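You operate a simulated robot arm through the tools that you are given. There is no shell and no other tool.

You are at the controls of a simulated robot arm. One attempt, no reset.

JOB
Put things in order on the top of the dosing bench. At the end: the trivet brush is on the grey sample box; the grey wide tablet die stands where the canister (marked "BLACK") stood; the canister from the top of the dosing bench stands where the brown shim holder stood; the brown shim holder from the top of the dosing bench is on the green sample tray; whatever was shut is shut again. Leave all else as you found it, and nothing knocked over. Set down upright: trivet brush.

It is judged by the outcome, as a careful person would: the job done as asked, and still so three seconds after it is handed in. It fails if anything else is knocked over, pushed out of place, dropped, spilled or broken.

ROBOT AND FRAMES
A 6-joint arm with a two-finger gripper, fixed in place. Base frame: the origin is at the foot of the arm, x ahead of it, y to its left, z up; the work surface is at about z = 0.86. Units: m, degrees, N and s.
With the tool pointing down near the work surface it reaches from about 0.14 to 0.68 m from the base axis. Its first joint turns from -66.0 to 66.0 degrees. Payload 2.45 kg.
The tool frame sits at the grasp point between the pads (the TCP): z along the fingers, y along the line on which they close. The tips reach 0.03 m beyond it. Largest opening 0.106 m; the body of the gripper starts 0.079 m behind the TCP.
Orientation is that of the tool frame in the base frame, as a unit quaternion [x, y, z, w]. With the fingers straight down and closing along the base's y, the tool's x points along the base's -x, its y along +y and its z along -z.

CONTROLS
- The arm moves only by the tool step_arm. Its argument "plan" is text: rows parted by semicolons, each of 7 numbers parted by spaces: the turn, a rotation vector about the base's x, y, z in units of 4 degrees (1.0 is 4 degrees), then the shift along the base's x, y, z in units of 50 mm (1.0 is 50 mm), then the gripper command, from -1 (shut) to 1 (fully open), values between in proportion. In form: ax ay az tx ty tz jaw; .... A call has 1 to 20 rows; each row shifts and turns the commanded pose from where the row before left it. A call with a number of a shift or a turn outside -1 to 1 is refused whole. Rows are played at 5 a second. More than 0.05 m and 8.6 degrees between two rows, or a gripper value outside its range, and nothing of the call is played. Where a pose cannot be reached the arm comes as near as it can. A force on the tool above 40 N (or 10 N above the force at the start of the call, whichever is more), or a blocked arm, ends the call early, and 0.2 s more pass. Each finger travels about 0.153 m/s and halts on what it meets, pressing with about 24 N; the grip force reading is that of the motor and also rises with nothing between the fingers. The clock runs only during rows and for 0.2 s after the last one: add rows that do not move to give the fingers time. It gives the time, the measured TCP pose, the force on the tool (base axes), the opening and the grip force at its end, in the units of the frame above (readings bear some noise), with the torque about the TCP (base axes, N m) and any sound that the robot's microphone picked up.
- Cameras (640 x 400 px; columns grow to the right, rows downward): "scene" is fixed at [0.0717, 0.4442, 1.4202]; the picture's right is [-0.41, -0.91, 0.00], its down [-0.53, 0.24, -0.81] and it looks along [0.74, -0.34, -0.58] (base axes); focal length 311 px, centre (320, 200). "wrist" rides on the gripper at [0.076, -0.002, -0.106] in the tool frame; the picture's right is [0.02, 1.00, 0.00], its down [-0.78, 0.02, -0.62] and it looks along [-0.62, 0.01, 0.78] (tool axes); focal length 247 px, centre (320, 200).
- grab_frame(camera): a new picture of that camera. The clock stands still meanwhile.
- point_at(camera, pixels): there is no depth. For up to 12 entries [column, row, z] of the newest picture of that camera ("zoom" is the newest enlarged one), the place [x, y] in the base frame at which the ray of that pixel passes the height z, good to about 0.002 m, but the place of the scene camera against the robot may be out by one fixed shift of up to 0.025 m in any direction. The clock stands still meanwhile.
- zoom(camera, box): a new picture of the part [left, top, right, bottom] of that camera's present view, enlarged. The clock stands still meanwhile.
- job_done(): hands the job in; it is judged then, once.

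Open the gripper and draw the arm clear of the work before you hand the job in, unless the task says otherwise.

The tools are called as name(argument=value, ...) on one line, values as JSON. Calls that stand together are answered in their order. step_arm: Moves the arm, as the interface text tells. Its arguments: {"type":"object","properties":{"plan":{"type":"string"}},"required":["plan"]} The other tools are called the same way: grab_frame (camera) takes a picture; point_at (camera, pixels) gives the place at which the rays of pixels pass given heights; zoom (camera, box) takes an enlarged picture of a part of a camera's view; job_done () hands the job in.

At the start:

```text
t: 0.0
tcp_pos: [0.3201, -0.0146, 1.1988]
ee_rot: [-0.001, 1.0, -0.002, 0.0]
wrist_force: [1.1, 0.0, 0.2]
ft_torque: [-0.02, -0.03, 0.0]
opening: 0.1061
grasp_force: 0.1
```

scene: 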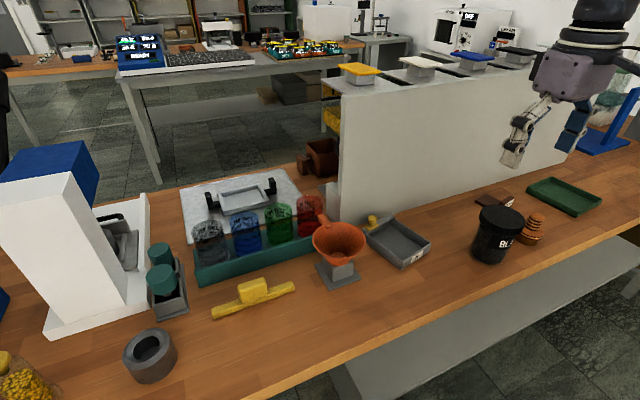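
wrist: 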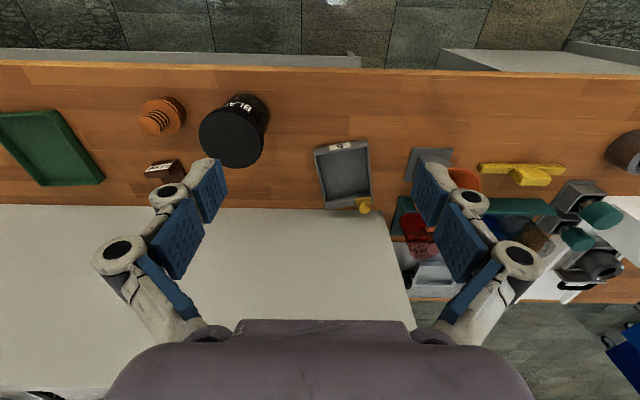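

I start with a closer look at the work area in both cameras.

zoom(camera="scene", box=[300, 150, 620, 350])

zoom(camera="scene", box=[0, 130, 400, 380])

zoom(camera="wrist", box=[0, 60, 320, 260])

zoom(camera="wrist", box=[300, 100, 640, 312])

```text
2.00 times, centred on (460, 250) of scene
```

zoom: 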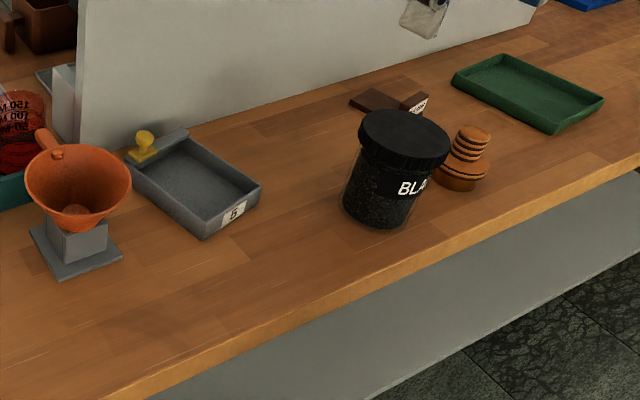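

```text
1.60 times, centred on (200, 255) of scene
```

zoom: 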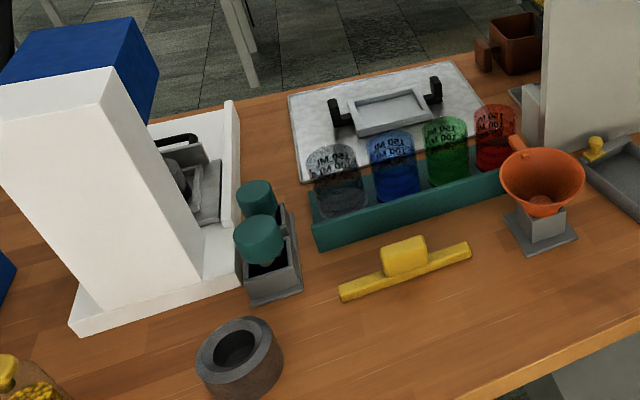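

```text
2.00 times, centred on (160, 160) of wrist
```

zoom: 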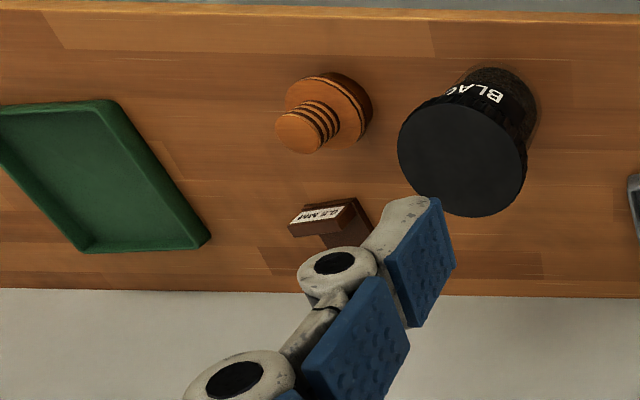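

```text
1.88 times, centred on (470, 206) of wrist
```

zoom: 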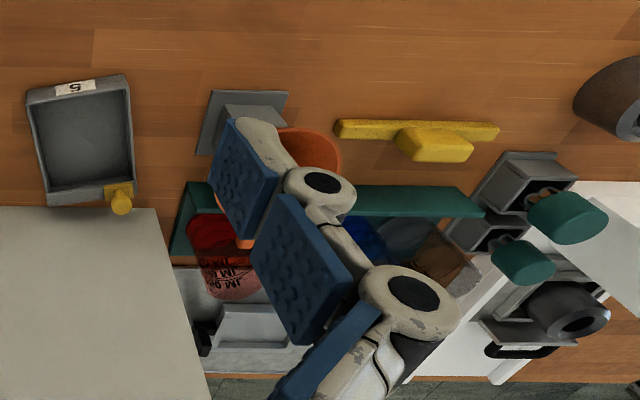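

I need to identify the brush, the boxes and the shim holder, so I zoom further.

zoom(camera="scene", box=[320, 30, 560, 180])

zoom(camera="scene", box=[350, 200, 450, 280])

zoom(camera="scene", box=[460, 180, 560, 260])

zoom(camera="scene", box=[200, 260, 310, 330])

zoom(camera="scene", box=[280, 120, 380, 190])

zoom(camera="scene", box=[80, 190, 220, 320])

zoom(camera="scene", box=[540, 60, 640, 250])

zoom(camera="scene", box=[0, 280, 200, 400])

```text
2.67 times, centred on (440, 105) of scene
```

zoom: 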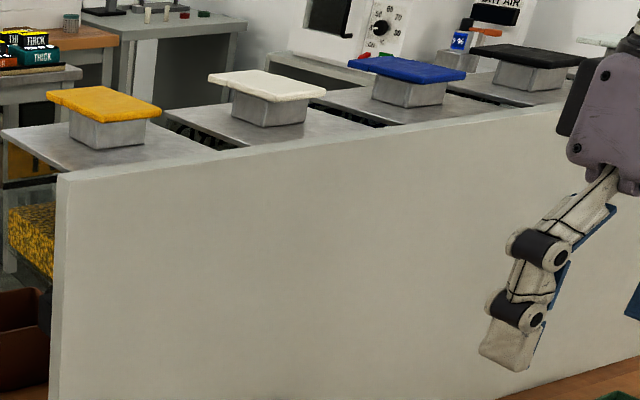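

```text
5.00 times, centred on (400, 240) of scene
```

zoom: 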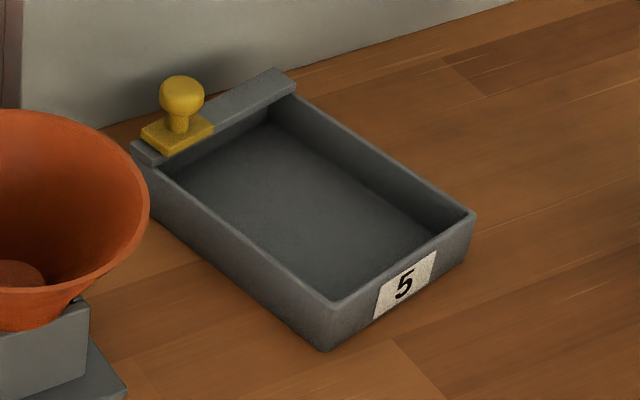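

```text
5.00 times, centred on (510, 220) of scene
```

zoom: 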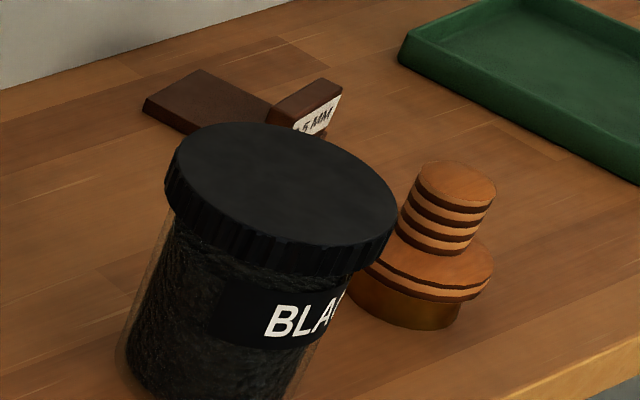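

```text
5.71 times, centred on (255, 295) of scene
```

zoom: 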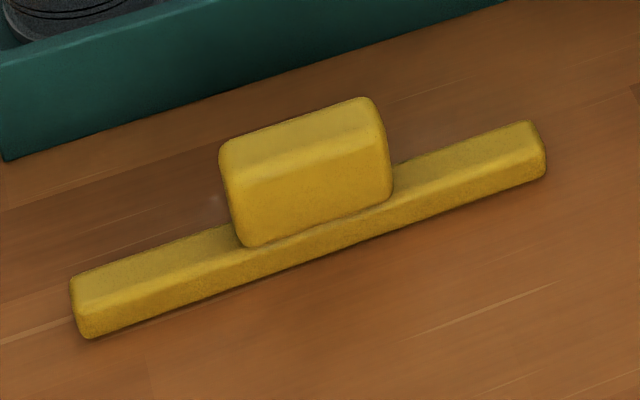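

```text
5.71 times, centred on (330, 155) of scene
```

zoom: 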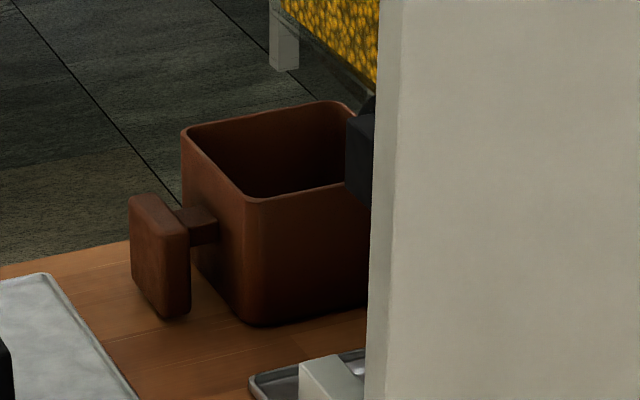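

```text
3.08 times, centred on (150, 255) of scene
```

zoom: 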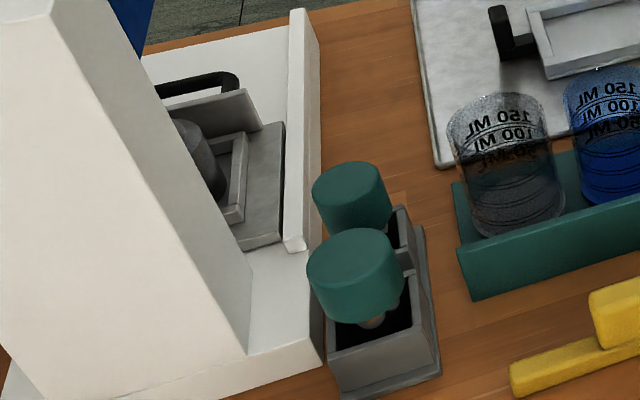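

```text
2.11 times, centred on (590, 155) of scene
```

zoom: 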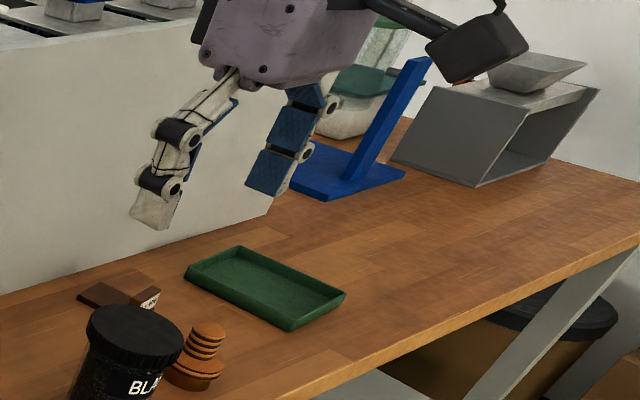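

```text
3.20 times, centred on (100, 340) of scene
```

zoom: 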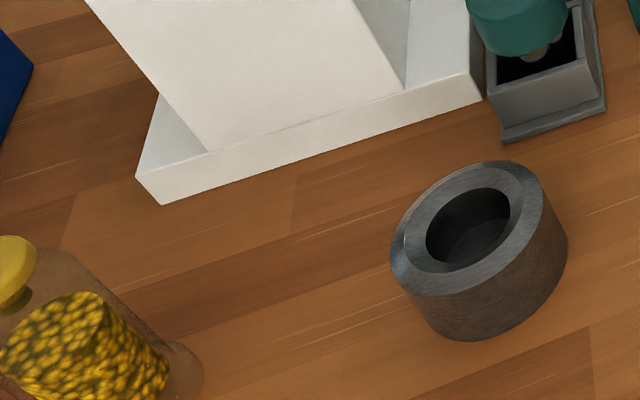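

I ask for base-frame places of the main objects from the wrist picture, which is the accurate one.

grab_frame(camera="wrist")

point_at(camera="wrist", pixels=[[0, 120, 0.86], [105, 183, 0.86], [160, 115, 0.86], [232, 137, 0.98], [165, 172, 0.88], [345, 170, 0.86], [520, 172, 0.87], [625, 150, 0.88], [430, 165, 0.86], [320, 63, 0.86], [300, 208, 0.86], [363, 206, 0.9]])

point_at(camera="scene", pixels=[[563, 197, 0.86], [533, 235, 0.86], [490, 255, 0.86], [495, 200, 0.87], [400, 240, 0.86], [253, 300, 0.86], [150, 370, 0.86], [338, 285, 0.86], [340, 222, 0.86], [570, 162, 0.86], [166, 310, 0.86], [20, 385, 0.86]])

```text
taken
```

wrist: 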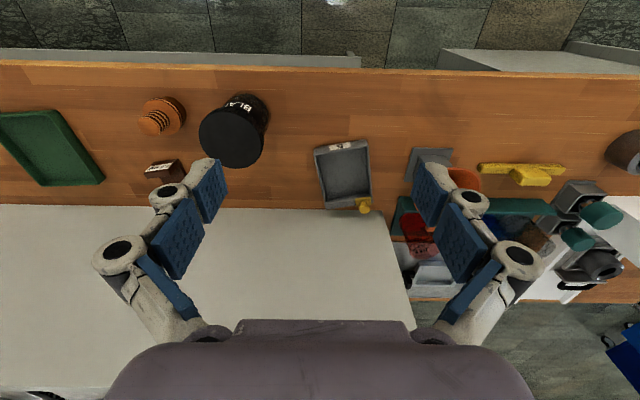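

```text
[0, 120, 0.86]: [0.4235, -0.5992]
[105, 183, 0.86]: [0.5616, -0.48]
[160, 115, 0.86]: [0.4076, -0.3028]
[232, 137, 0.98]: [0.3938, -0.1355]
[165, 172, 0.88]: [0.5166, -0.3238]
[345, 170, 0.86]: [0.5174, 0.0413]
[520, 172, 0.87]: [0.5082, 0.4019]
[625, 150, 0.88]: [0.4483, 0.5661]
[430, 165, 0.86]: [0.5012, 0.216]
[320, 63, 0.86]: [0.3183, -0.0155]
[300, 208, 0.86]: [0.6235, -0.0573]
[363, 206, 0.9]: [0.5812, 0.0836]
```

```text
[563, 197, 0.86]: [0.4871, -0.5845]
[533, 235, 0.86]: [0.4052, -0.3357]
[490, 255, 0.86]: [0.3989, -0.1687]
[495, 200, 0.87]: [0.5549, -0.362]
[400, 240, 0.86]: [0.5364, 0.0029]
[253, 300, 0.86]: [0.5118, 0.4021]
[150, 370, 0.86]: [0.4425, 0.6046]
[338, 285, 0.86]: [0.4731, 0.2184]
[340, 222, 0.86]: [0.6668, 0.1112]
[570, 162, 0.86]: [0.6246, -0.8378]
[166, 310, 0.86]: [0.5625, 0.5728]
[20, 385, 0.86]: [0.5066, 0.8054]
```

The bench's near edge is at x≈0.318 and the partition at x≈0.62. I move left at height to see the die, yellow object and press area clearly.

step_arm(plan="0 0 0 0 1 0 1;0 0 0 0 1 0 1;0 0 0 0 1 0 1;0 0 0 0 1 0 1;0 0 0 -0.5 1 0 1;0 0 0 -0.5 1 0 1;0 0 0 -0.5 1 0 1;0 0 0 -0.5 1 0 1;0 0 0 0 0 0 1;0 0 0 0 0 0 1")

grab_frame(camera="wrist")

```text
refused: row 5 steps farther than a row can; nothing moved
```

```text
taken
```

wrist: 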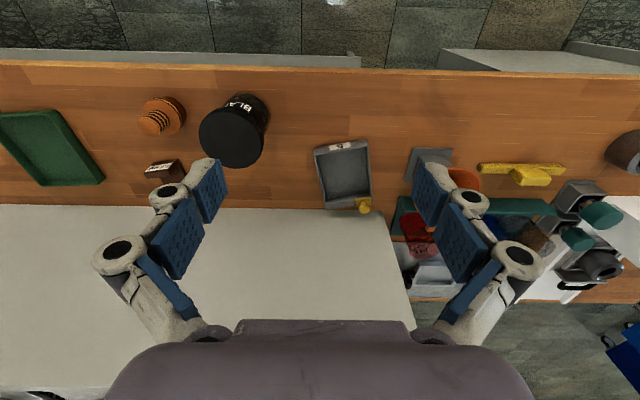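

The combined step was longer than 50 mm, so I keep each row's total within that limit.

step_arm(plan="0 0 0 0 1 0 1;0 0 0 0 1 0 1;0 0 0 0 1 0 1;0 0 0 0 1 0 1;0 0 0 -0.4 0.9 0 1;0 0 0 -0.4 0.9 0 1;0 0 0 -0.4 0.9 0 1;0 0 0 -0.4 0.9 0 1;0 0 0 0 0 0 1;0 0 0 0 0 0 1")

grab_frame(camera="wrist")

grab_frame(camera="scene")

```text
t: 2.2
tcp_pos: [0.2397, 0.3667, 1.2007]
ee_rot: [0.001, 1.0, -0.001, 0.0]
wrist_force: [-0.5, 0.4, 0.4]
ft_torque: [0.03, -0.05, 0.0]
opening: 0.1061
grasp_force: 0.1
```

```text
taken
```

wrist: 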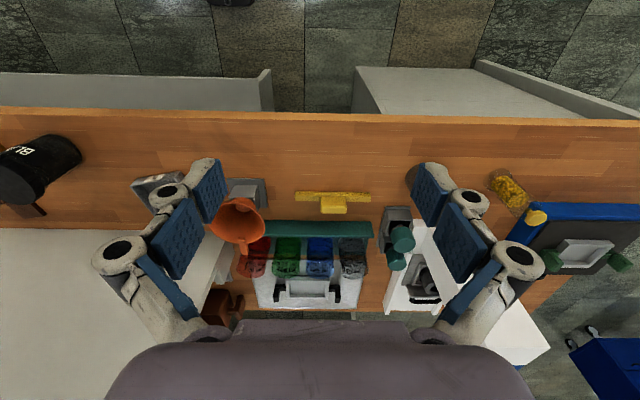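

```text
taken
```

scene: 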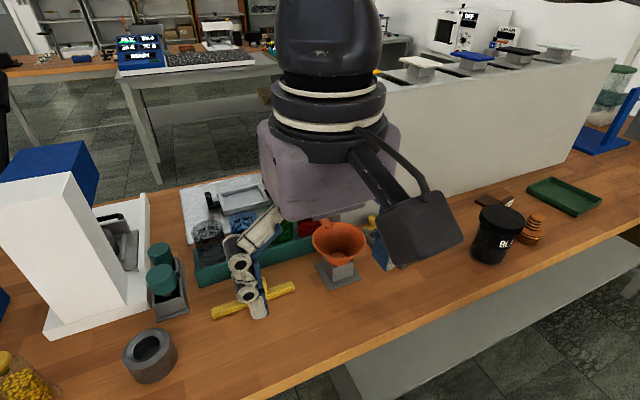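

The die is hidden behind the right finger here. I yaw the tool a bit toward the left so that the die and jar come into the clear middle of the wrist picture.

step_arm(plan="0 0 1 0 0.5 0 1;0 0 1 0 0.5 0 1;0 0 1 0 0.5 0 1;0 0 1 0 0.5 0 1;0 0 1 0 0 0 1;0 0 1 0 0 0 1;0 0 1 0 0 0 1;0 0 1 0 0 0 1;0 0 0 0 0 0 1;0 0 0 0 0 0 1")

grab_frame(camera="wrist")

```text
t: 4.4
tcp_pos: [0.24, 0.466, 1.1989]
ee_rot: [-0.276, 0.961, -0.001, 0.0]
wrist_force: [0.2, 0.0, 0.9]
ft_torque: [-0.02, 0.03, 0.0]
opening: 0.1058
grasp_force: 0.0
```

```text
taken
```

wrist: 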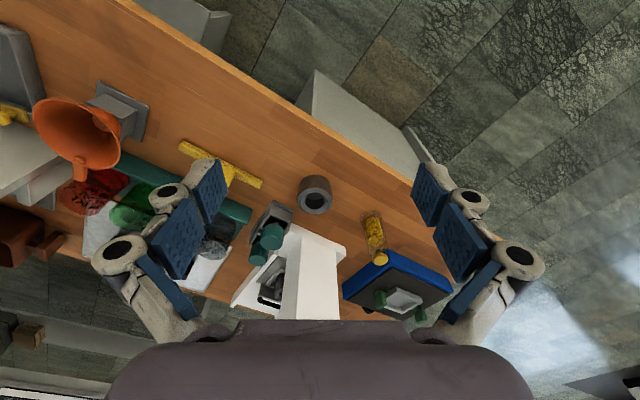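

zoom(camera="wrist", box=[240, 150, 480, 320])

point_at(camera="wrist", pixels=[[315, 180, 0.86], [314, 199, 0.91], [299, 198, 0.86], [329, 196, 0.86], [298, 197, 0.91], [330, 202, 0.91], [314, 184, 0.91], [314, 214, 0.91]])

```text
2.35 times, centred on (360, 235) of wrist
```

zoom: 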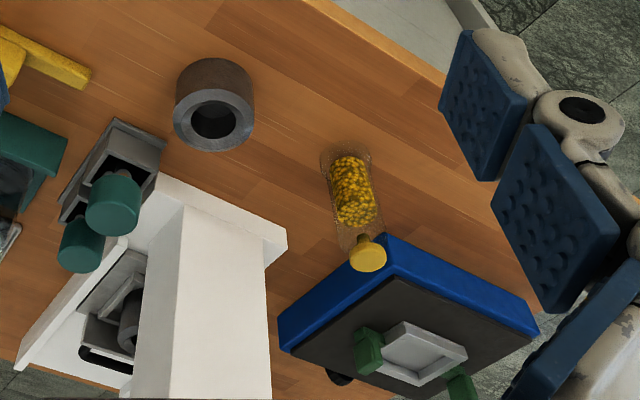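

```text
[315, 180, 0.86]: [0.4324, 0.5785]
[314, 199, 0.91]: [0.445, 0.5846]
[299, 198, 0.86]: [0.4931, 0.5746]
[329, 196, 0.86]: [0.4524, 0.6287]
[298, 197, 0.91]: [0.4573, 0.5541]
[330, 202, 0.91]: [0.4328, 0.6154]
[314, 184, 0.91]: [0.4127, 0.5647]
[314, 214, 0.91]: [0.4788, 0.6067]
```

The die is at about (0.445, 0.585), slightly beyond vertical reach so it will need an outward tilt. Next I turn the yaw back and go to the right side for a close look at the orange ringed thing, the shim holder and the canister.

step_arm(plan="0 0 -1 0 -0.9 0 1;0 0 -1 0 -0.9 0 1;0 0 -1 0 -0.9 0 1;0 0 -1 0 -0.9 0 1;0 0 -1 0 -0.9 0 1;0 0 -1 0 -0.9 0 1;0 0 -1 0 -0.9 0 1;0 0 -1 0 -0.9 0 1;0 0 0 0 -1 0 1;0 0 0 0 -1 0 1;0 0 0 0 -1 0 1;0 0 0 0 -1 0 1;0 0 0 0 -1 0 1;0 0 0 0 -1 0 1;0 0 0 0 -1 0 1;0 0 0 0 -1 0 1;0 0 0 0 0 -1 1;0 0 0 0 0 -1 1;0 0 0 0 0 0 1")

grab_frame(camera="wrist")

```text
t: 8.4
tcp_pos: [0.2389, -0.2949, 1.0983]
ee_rot: [0.0, 1.0, -0.001, -0.001]
wrist_force: [-1.0, -0.2, 0.5]
ft_torque: [0.0, -0.02, 0.03]
opening: 0.1059
grasp_force: 0.1
```

```text
taken
```

wrist: 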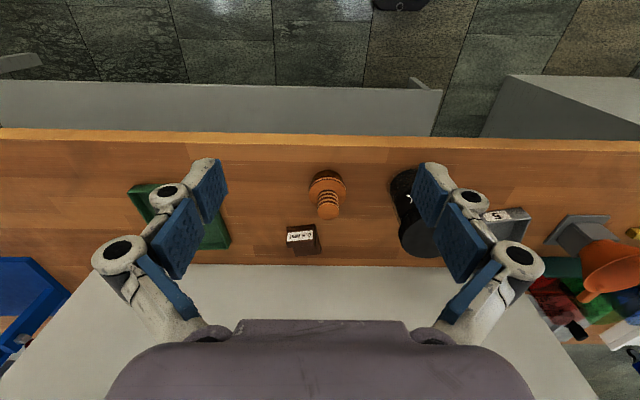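

zoom(camera="wrist", box=[240, 150, 400, 270])

zoom(camera="scene", box=[470, 170, 610, 260])

zoom(camera="wrist", box=[0, 150, 240, 360])

```text
3.33 times, centred on (320, 210) of wrist
```

zoom: 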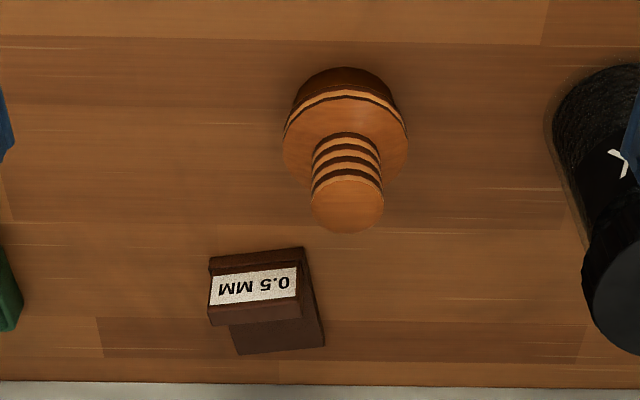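

```text
4.44 times, centred on (540, 215) of scene
```

zoom: 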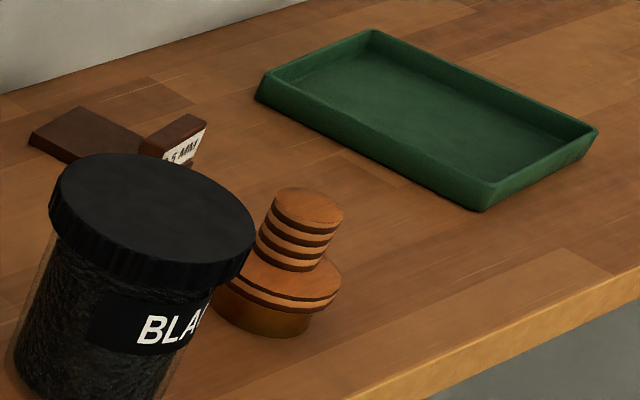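

```text
1.90 times, centred on (120, 255) of wrist
```

zoom: 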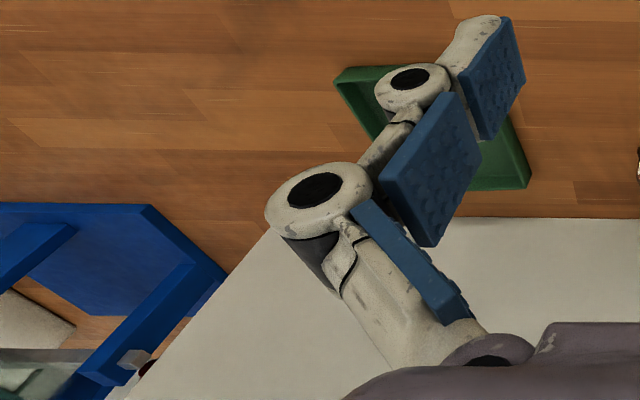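

zoom(camera="scene", box=[512, 205, 552, 250])

zoom(camera="wrist", box=[300, 160, 360, 225])

zoom(camera="scene", box=[355, 205, 400, 240])

```text
8.89 times, centred on (532, 228) of scene
```

zoom: 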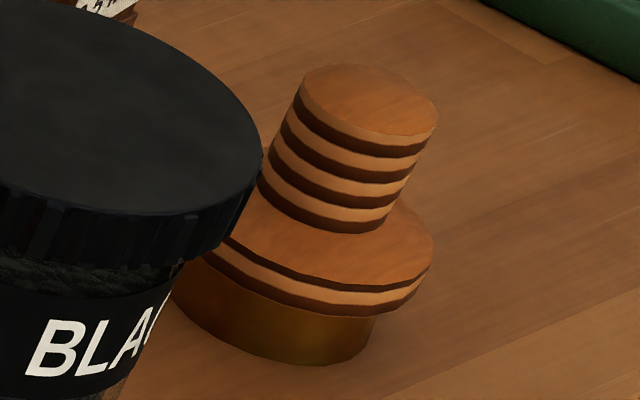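

```text
6.15 times, centred on (330, 192) of wrist
```

zoom: 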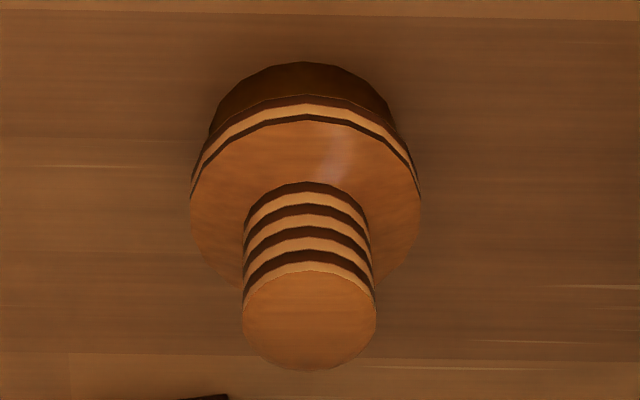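

```text
11.43 times, centred on (378, 222) of scene
```

zoom: 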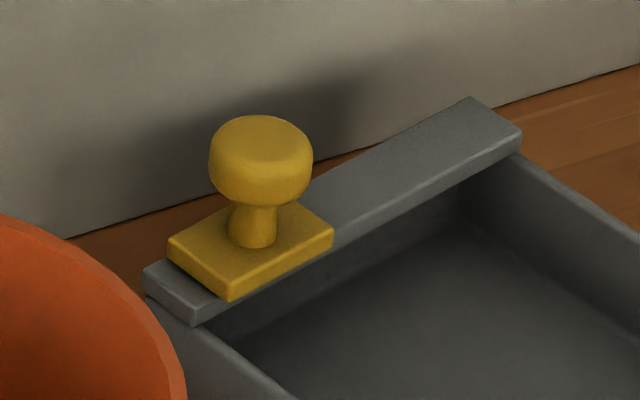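

The orange ringed object has a turned wooden handle and a golden bristle base, so it is the brush; the "0.5 MM" plate is the shim holder. I now measure brush and shim holder positions from this view.

grab_frame(camera="wrist")

point_at(camera="wrist", pixels=[[328, 166, 0.86], [318, 183, 0.86], [338, 183, 0.86], [311, 190, 0.89], [346, 190, 0.89], [327, 212, 0.93], [320, 212, 0.93], [340, 212, 0.93], [287, 247, 0.88], [288, 230, 0.88], [316, 226, 0.88], [321, 254, 0.86]])

zoom(camera="wrist", box=[270, 210, 350, 260])

```text
taken
```

wrist: 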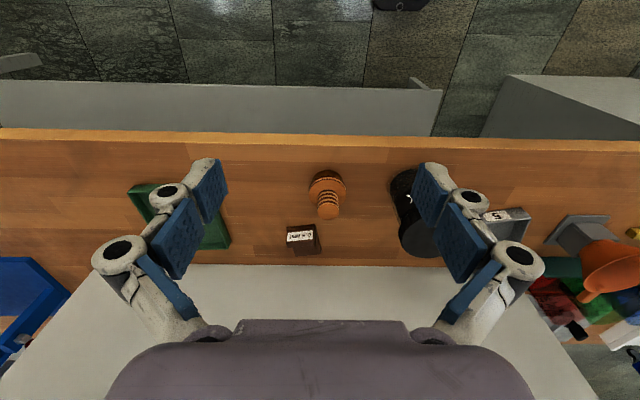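

```text
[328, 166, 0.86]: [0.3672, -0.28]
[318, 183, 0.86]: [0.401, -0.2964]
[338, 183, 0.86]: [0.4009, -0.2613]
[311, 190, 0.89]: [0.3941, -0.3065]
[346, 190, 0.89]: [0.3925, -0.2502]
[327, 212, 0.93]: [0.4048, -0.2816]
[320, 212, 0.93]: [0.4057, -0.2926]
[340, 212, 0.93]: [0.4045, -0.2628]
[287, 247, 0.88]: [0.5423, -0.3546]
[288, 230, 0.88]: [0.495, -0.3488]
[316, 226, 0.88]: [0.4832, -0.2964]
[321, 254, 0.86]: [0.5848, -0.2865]
```

```text
8.00 times, centred on (310, 235) of wrist
```

zoom: 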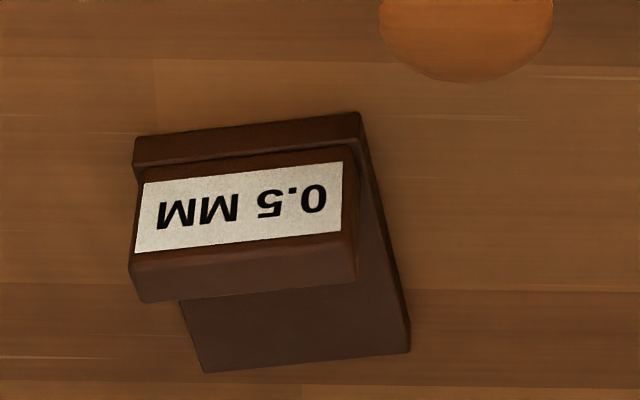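

Brush axis is near (0.393, -0.279), shim block near (0.50–0.54, -0.32). Before moving anything, I shift to y≈-0.04 to measure the canister and grey box between the fingers.

step_arm(plan="0 0 0 0 1 0 1;0 0 0 0 1 0 1;0 0 0 0 1 0 1;0 0 0 0 1 0 1;0 0 0 0 1 0 1;0 0 0 0 0 0 1;0 0 0 0 0 0 1")

grab_frame(camera="wrist")

zoom(camera="wrist", box=[220, 140, 420, 270])

```text
t: 10.0
tcp_pos: [0.2403, -0.0444, 1.1005]
ee_rot: [0.0, 1.0, -0.001, 0.0]
wrist_force: [-0.3, 0.3, -0.3]
ft_torque: [0.0, 0.02, -0.03]
opening: 0.1061
grasp_force: 0.1
```

```text
taken
```

wrist: 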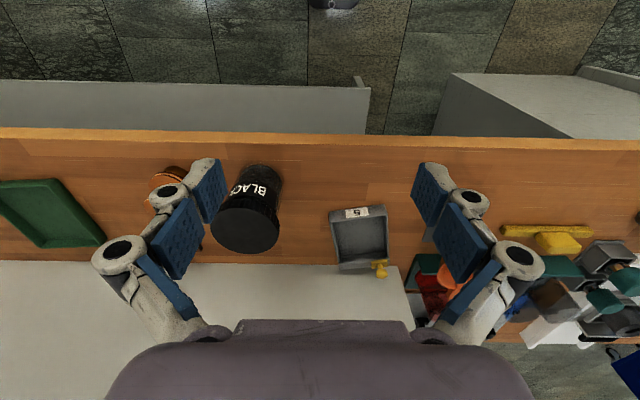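

```text
3.08 times, centred on (320, 205) of wrist
```

zoom: 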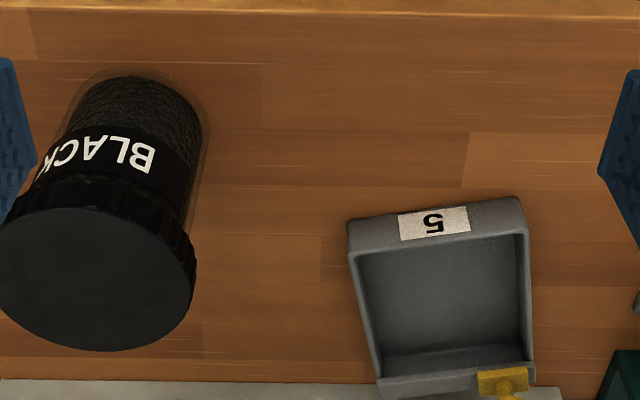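

I use the zoomed picture to locate canister base and lid and the box rim and floor.

point_at(camera="zoom", pixels=[[140, 68, 0.86], [208, 140, 0.86], [95, 279, 0.98], [196, 282, 0.98], [95, 352, 0.98], [95, 279, 1.0], [196, 282, 1.0], [350, 218, 0.89], [518, 197, 0.89], [533, 370, 0.89], [378, 385, 0.89], [447, 310, 0.865]])

point_at(camera="zoom", pixels=[[347, 222, 0.86], [354, 255, 0.865], [525, 232, 0.865], [385, 360, 0.865], [528, 343, 0.865], [500, 382, 0.9], [500, 382, 0.89], [440, 205, 0.86], [0, 265, 0.98], [0, 265, 1.0], [100, 205, 1.0], [95, 352, 1.0]])

```text
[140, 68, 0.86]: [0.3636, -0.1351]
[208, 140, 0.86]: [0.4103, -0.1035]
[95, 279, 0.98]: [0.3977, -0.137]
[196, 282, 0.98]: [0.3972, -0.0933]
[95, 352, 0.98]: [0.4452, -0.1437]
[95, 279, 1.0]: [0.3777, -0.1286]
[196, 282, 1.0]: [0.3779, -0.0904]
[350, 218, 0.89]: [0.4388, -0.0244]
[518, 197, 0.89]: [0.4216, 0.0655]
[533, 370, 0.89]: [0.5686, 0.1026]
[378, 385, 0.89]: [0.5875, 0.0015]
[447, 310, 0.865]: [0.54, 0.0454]
```

```text
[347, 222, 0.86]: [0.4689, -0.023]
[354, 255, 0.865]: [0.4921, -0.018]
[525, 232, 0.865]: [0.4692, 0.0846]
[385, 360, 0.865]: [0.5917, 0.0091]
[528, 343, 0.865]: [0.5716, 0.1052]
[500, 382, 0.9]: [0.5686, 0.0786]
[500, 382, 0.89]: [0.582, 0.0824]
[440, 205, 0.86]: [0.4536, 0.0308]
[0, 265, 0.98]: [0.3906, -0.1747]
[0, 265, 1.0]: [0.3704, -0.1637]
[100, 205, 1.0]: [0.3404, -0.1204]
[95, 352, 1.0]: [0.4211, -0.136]
```

Canister axis ≈ (0.398, -0.137), lid top ≈ 0.978; the box rim is at ≈0.887 with centre ≈ (0.519, 0.039). I now move above the brush with a part-open gripper and check alignment.

step_arm(plan="0 0 0 0.51 -0.782 0 0.3;0 0 0 0.51 -0.782 0 0.3;0 0 0 0.51 -0.782 0 0.3;0 0 0 0.51 -0.782 0 0.3;0 0 0 0.51 -0.782 0 0.3;0 0 0 0.51 -0.782 0 0.3;0 0 0 0 0 -0.8 0.3;0 0 0 0 0 0 0.3;0 0 0 0 0 0 0.3")

grab_frame(camera="wrist")

grab_frame(camera="scene")

```text
t: 12.0
tcp_pos: [0.3922, -0.2798, 1.0603]
ee_rot: [0.0, 1.0, -0.001, 0.0]
wrist_force: [-0.3, -0.1, 0.1]
ft_torque: [0.0, 0.0, 0.04]
opening: 0.069
grasp_force: 0.2
```

```text
taken
```

wrist: 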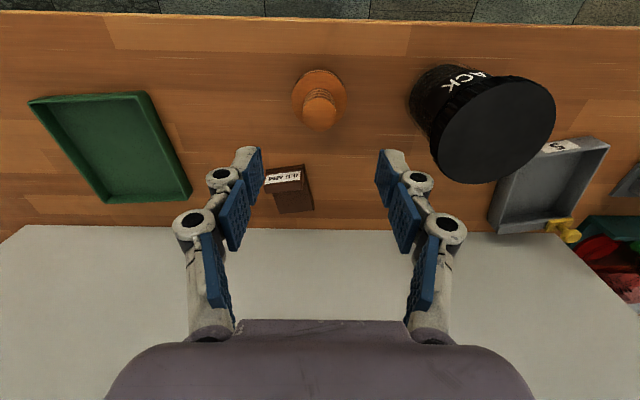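

```text
taken
```

scene: 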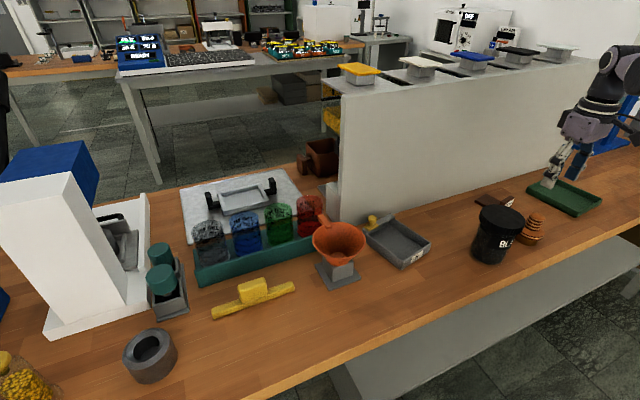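

This view shows tray, shim holder and brush clearly; I zoom and measure them all.

zoom(camera="wrist", box=[240, 50, 400, 150])

point_at(camera="wrist", pixels=[[292, 98, 0.89], [347, 98, 0.89], [320, 69, 0.86], [320, 97, 0.89], [321, 113, 0.94], [321, 113, 0.93], [304, 108, 0.94], [339, 108, 0.94]])

zoom(camera="wrist", box=[240, 150, 340, 220])

zoom(camera="wrist", box=[10, 70, 230, 220])

point_at(camera="wrist", pixels=[[29, 102, 0.88], [145, 91, 0.88], [192, 192, 0.88], [107, 203, 0.88], [192, 192, 0.86], [107, 203, 0.86], [120, 150, 0.865]])

```text
4.00 times, centred on (320, 100) of wrist
```

zoom: 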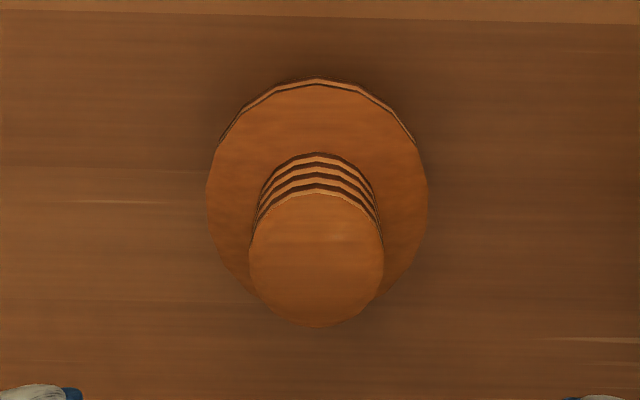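

```text
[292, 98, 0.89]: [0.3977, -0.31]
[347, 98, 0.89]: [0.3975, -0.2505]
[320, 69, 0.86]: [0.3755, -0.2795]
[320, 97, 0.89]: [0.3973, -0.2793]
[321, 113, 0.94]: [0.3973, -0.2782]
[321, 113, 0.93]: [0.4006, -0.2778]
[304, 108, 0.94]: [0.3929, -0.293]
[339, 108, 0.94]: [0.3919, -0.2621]
```

```text
5.71 times, centred on (290, 185) of wrist
```

zoom: 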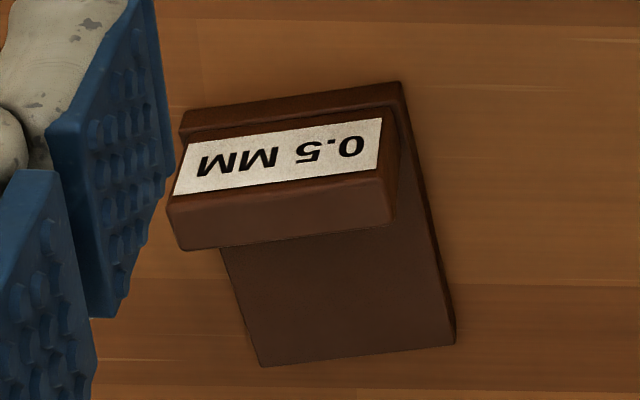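

```text
2.67 times, centred on (120, 145) of wrist
```

zoom: 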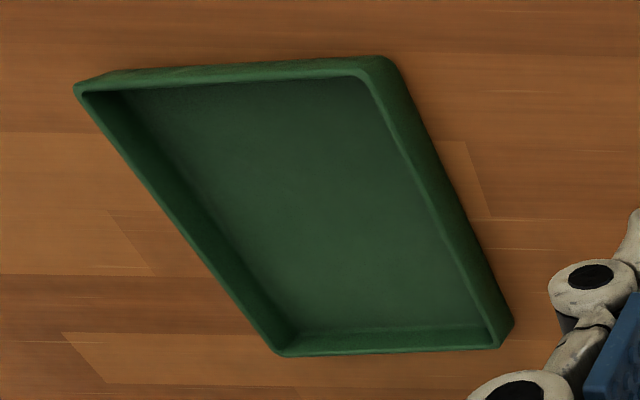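

```text
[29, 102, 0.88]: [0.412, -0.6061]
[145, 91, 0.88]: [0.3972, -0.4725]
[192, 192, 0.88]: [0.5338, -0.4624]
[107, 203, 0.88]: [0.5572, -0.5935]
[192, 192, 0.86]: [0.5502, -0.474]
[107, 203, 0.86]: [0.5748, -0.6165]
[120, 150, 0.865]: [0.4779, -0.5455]
```

Brush axis is (0.397, -0.279) with the handle top near z 0.943. I descend to TCP z≈0.934, so tips stay above the disc, and close.

step_arm(plan="0 0 0 0.1 0.01 -0.8 0.3;0 0 0 0 0 -0.8 0.3;0 0 0 0 0 -0.5 0.3;0 0 0 0 0 -0.42 0.3;0 0 0 0 0 0 0.3;0 0 0 0 0 0 -1;0 0 0 0 0 0 -1;0 0 0 0 0 0 -1;0 0 0 0 0 0 -1")

grab_frame(camera="wrist")

zoom(camera="scene", box=[470, 150, 600, 260])

```text
t: 14.0
tcp_pos: [0.3985, -0.2789, 0.9331]
ee_rot: [0.0, 1.0, -0.001, -0.001]
wrist_force: [0.2, -0.2, 1.2]
ft_torque: [-0.05, 0.03, 0.02]
opening: 0.0306
grasp_force: 24.6
```

```text
taken
```

wrist: 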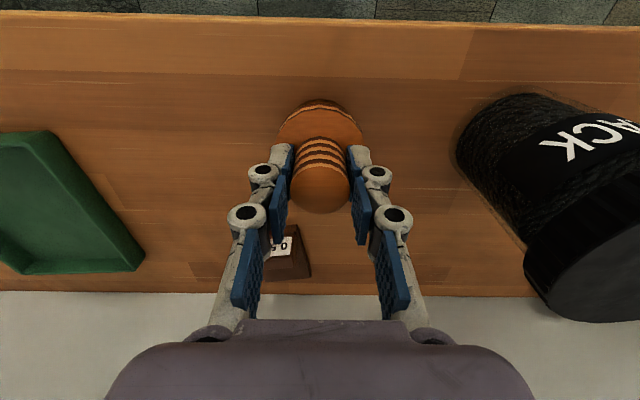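

```text
3.64 times, centred on (535, 205) of scene
```

zoom: 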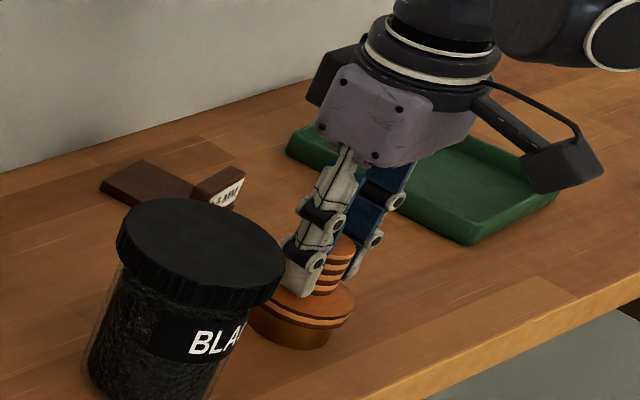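

The handle is gripped (0.0306 m, 24.6 N). I lift straight up, then carry it above the grey box.

step_arm(plan="0 0 0 0 0 0.84 -1;0 0 0 0 0 0.84 -1;0 0 0 0 0 0.84 -1;0 0 0 0 0 0.84 -1;0 0 0 0.3186 0.903 0 -1;0 0 0 0.3186 0.903 0 -1;0 0 0 0.3186 0.903 0 -1;0 0 0 0.3186 0.903 0 -1;0 0 0 0.3186 0.903 0 -1;0 0 0 0.3186 0.903 0 -1;0 0 0 0.3186 0.903 0 -1;0 0 0 0 0 0 -1;0 0 0 0 0 0 -1")

grab_frame(camera="wrist")

zoom(camera="scene", box=[300, 130, 500, 280])

```text
t: 16.8
tcp_pos: [0.5073, 0.0372, 1.1006]
ee_rot: [-0.001, 1.0, 0.0, 0.0]
wrist_force: [0.7, -0.6, -0.8]
ft_torque: [0.02, 0.0, -0.03]
opening: 0.0307
grasp_force: 23.8
```

```text
taken
```

wrist: 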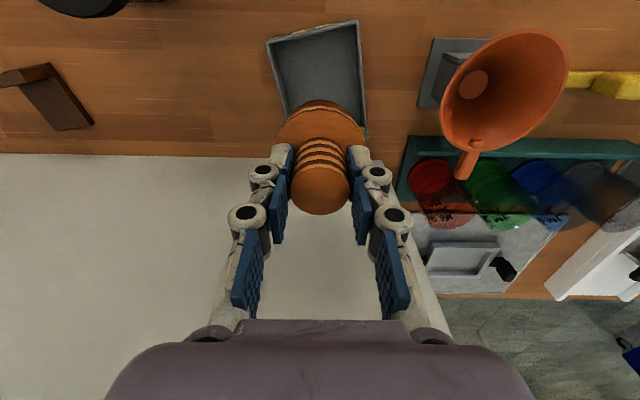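

```text
2.67 times, centred on (400, 205) of scene
```

zoom: 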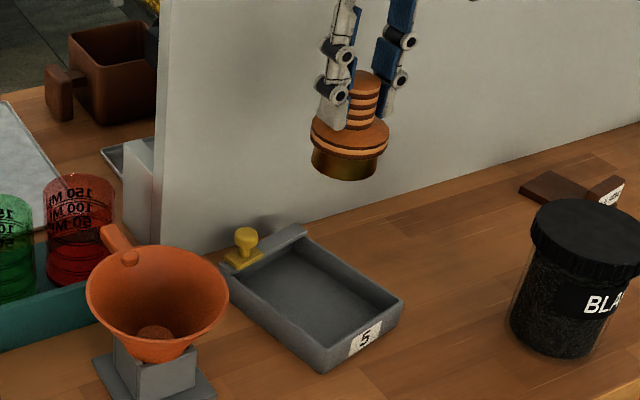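

I verify the box position from here before lowering.

point_at(camera="wrist", pixels=[[267, 42, 0.887], [357, 21, 0.887], [367, 128, 0.887], [320, 100, 0.864], [270, 46, 0.887]])

zoom(camera="wrist", box=[240, 10, 400, 150])

```text
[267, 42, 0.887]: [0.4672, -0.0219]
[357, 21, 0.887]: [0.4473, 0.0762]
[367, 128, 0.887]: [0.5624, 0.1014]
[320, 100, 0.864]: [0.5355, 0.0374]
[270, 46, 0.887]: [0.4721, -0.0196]
```

```text
2.86 times, centred on (320, 80) of wrist
```

zoom: 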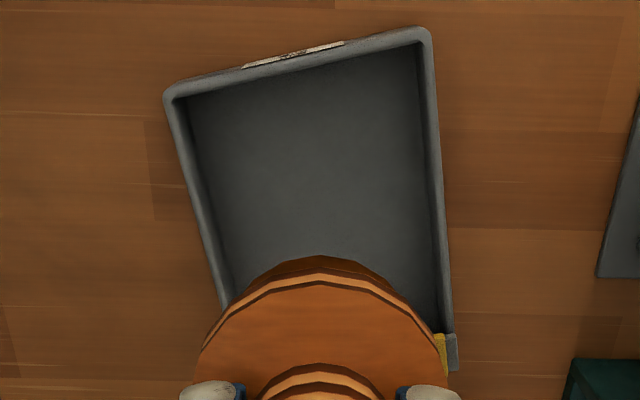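

The brush axis will land at ≈(0.507, 0.037), the middle of the open floor. I lower to just above the floor and check.

step_arm(plan="0 0 0 0 0 -0.8 -1;0 0 0 0 0 -0.8 -1;0 0 0 0 0 -0.8 -1;0 0 0 0 0 -0.5 -1;0 0 0 0 0 -0.25 -1;0 0 0 0 0 0 -1")

zoom(camera="scene", box=[340, 170, 460, 280])

grab_frame(camera="wrist")

```text
t: 18.2
tcp_pos: [0.5097, 0.038, 0.9434]
ee_rot: [0.0, 1.0, -0.001, 0.0]
wrist_force: [0.4, -0.5, -0.7]
ft_torque: [-0.01, -0.01, 0.02]
opening: 0.0309
grasp_force: 24.1
```

```text
3.64 times, centred on (400, 225) of scene
```

zoom: 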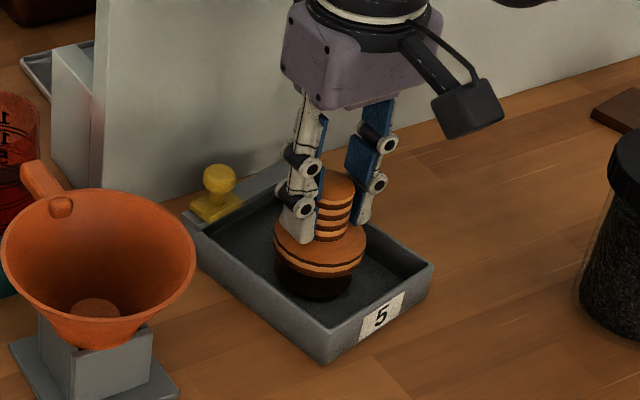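

```text
taken
```

wrist: 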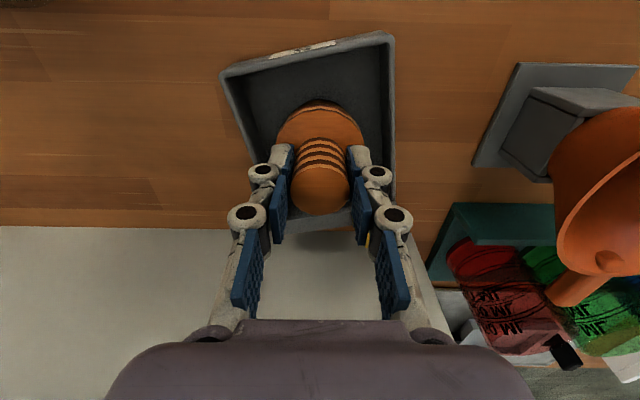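

The brush is centred in the box at TCP z 0.9434. I lower in 1–2 mm steps until the force tells of contact.

step_arm(plan="0 0 0 0 0 -0.04 -1;0 0 0 0 0 -0.03 -1;0 0 0 0 0 0 -1")

```text
t: 19.0
tcp_pos: [0.5091, 0.0361, 0.9393]
ee_rot: [0.0, 1.0, -0.001, 0.0]
wrist_force: [0.4, 0.2, -0.8]
ft_torque: [0.01, 0.0, 0.01]
opening: 0.0309
grasp_force: 24.0
```

step_arm(plan="0 0 0 0 0 -0.03 -1;0 0 0 0 0 0 -1")

step_arm(plan="0 0 0 0 0 -0.03 -1;0 0 0 0 0 0 -1")

```text
t: 19.6
tcp_pos: [0.5092, 0.0361, 0.9388]
ee_rot: [0.0, 1.0, -0.001, 0.0]
wrist_force: [0.6, -1.0, -0.9]
ft_torque: [-0.02, -0.01, 0.02]
opening: 0.0312
grasp_force: 23.9
```

```text
t: 20.2
tcp_pos: [0.5092, 0.0372, 0.9374]
ee_rot: [-0.001, 1.0, -0.001, 0.0]
wrist_force: [0.6, 0.5, -0.9]
ft_torque: [-0.01, 0.03, 0.0]
opening: 0.031
grasp_force: 24.2
```

No contact yet at 0.9374 (force z still about -0.9). Continue downward slowly.

step_arm(plan="0 0 0 0 0 -0.03 -1;0 0 0 0 0 0 -1")

step_arm(plan="0 0 0 0 0 -0.03 -1;0 0 0 0 0 0 -1")

```text
t: 20.8
tcp_pos: [0.5102, 0.0371, 0.9362]
ee_rot: [0.0, 1.0, 0.0, 0.001]
wrist_force: [0.3, -0.3, 22.0]
ft_torque: [0.01, -0.01, -0.01]
opening: 0.0311
grasp_force: 24.2
```

```text
t: 21.4
tcp_pos: [0.51, 0.0369, 0.9354]
ee_rot: [0.001, 1.0, 0.0, 0.001]
wrist_force: [-0.1, -0.4, 20.6]
ft_torque: [-0.05, -0.12, 0.01]
opening: 0.031
grasp_force: 23.9
```

Contact at z≈0.936 with 20 N. I ease up slightly, open to about 0.066 and rise.

step_arm(plan="0 0 0 0 0 0.03 -1;0 0 0 0 0 0 -1;0 0 0 0 0 0 -0.2;0 0 0 0 0 0 0.2;0 0 0 0 0 0 0.25;0 0 0 0 0 0.4 0.25;0 0 0 0 0 0.8 0.25;0 0 0 0 0 0.8 0.25;0 0 0 0 0 0.8 0.25;0 0 0 0 0 0 0.25")

grab_frame(camera="scene")

grab_frame(camera="wrist")

```text
t: 23.6
tcp_pos: [0.5088, 0.0369, 1.0758]
ee_rot: [0.0, 1.0, -0.002, 0.0]
wrist_force: [0.1, -0.4, 0.4]
ft_torque: [-0.01, 0.04, -0.03]
opening: 0.0664
grasp_force: 0.0
```

```text
taken
```

scene: 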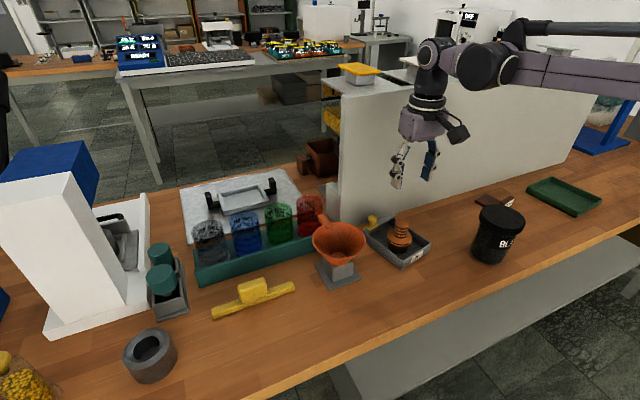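

```text
taken
```

wrist: 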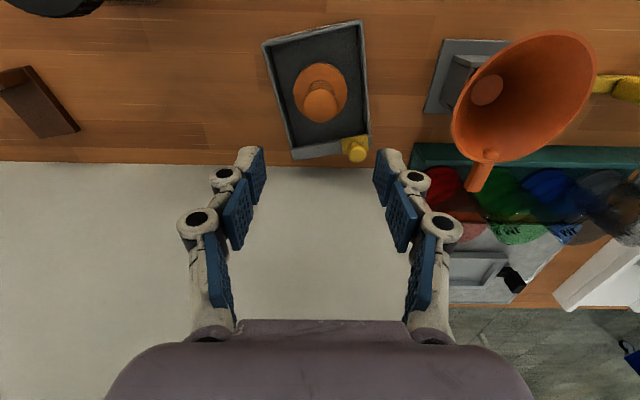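

The brush stands upright in the box. Next I go back to measure the shim holder closely.

step_arm(plan="0 0 0 -0.2725 -0.9175 0 0.6;0 0 0 -0.2725 -0.9175 0 0.6;0 0 0 -0.2725 -0.9175 0 0.6;0 0 0 -0.2725 -0.9175 0 0.6;0 0 0 -0.2725 -0.9175 0 0.6;0 0 0 -0.2725 -0.9175 0 0.6;0 0 0 -0.2725 -0.9175 0 0.6;0 0 0 -0.2725 -0.9175 0 0.6;0 0 0 0 0 0 0.6;0 0 0 0 0 0 0.6")

grab_frame(camera="wrist")

zoom(camera="wrist", box=[270, 120, 390, 220])

```text
t: 25.8
tcp_pos: [0.3998, -0.3314, 1.0752]
ee_rot: [0.0, 1.0, -0.001, 0.0]
wrist_force: [0.6, -0.2, 0.1]
ft_torque: [0.02, -0.05, 0.01]
opening: 0.0848
grasp_force: 0.0
```

```text
taken
```

wrist: 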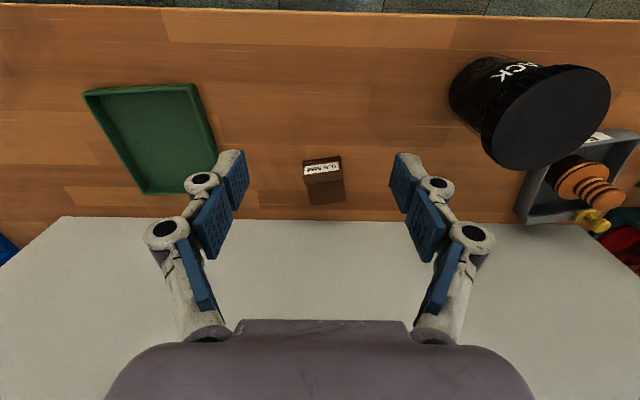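

```text
4.00 times, centred on (330, 170) of wrist
```

zoom: 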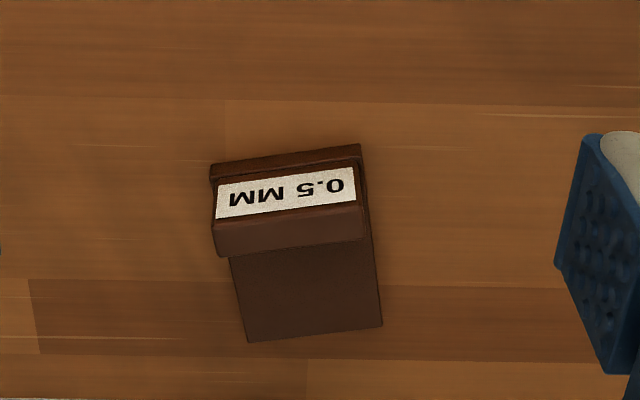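

point_at(camera="zoom", pixels=[[210, 165, 0.86], [360, 145, 0.86], [247, 342, 0.872], [382, 325, 0.872], [247, 342, 0.86], [382, 325, 0.86], [218, 218, 0.9], [362, 200, 0.9], [221, 256, 0.9], [368, 238, 0.9], [216, 190, 0.872], [360, 165, 0.872]])

zoom(camera="scene", box=[465, 180, 525, 225])

```text
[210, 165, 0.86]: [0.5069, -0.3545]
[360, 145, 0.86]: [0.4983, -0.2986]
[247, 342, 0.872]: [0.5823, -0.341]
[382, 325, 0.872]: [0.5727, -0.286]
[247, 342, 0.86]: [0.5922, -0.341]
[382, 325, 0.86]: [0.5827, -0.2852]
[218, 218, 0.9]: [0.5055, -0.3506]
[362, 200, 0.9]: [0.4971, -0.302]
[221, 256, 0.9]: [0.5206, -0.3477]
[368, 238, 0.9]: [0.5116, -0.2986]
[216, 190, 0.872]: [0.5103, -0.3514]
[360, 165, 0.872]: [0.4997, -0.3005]
```

```text
8.89 times, centred on (495, 202) of scene
```

zoom: 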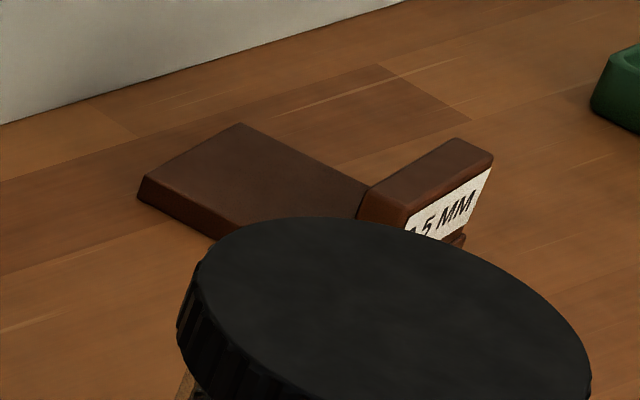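

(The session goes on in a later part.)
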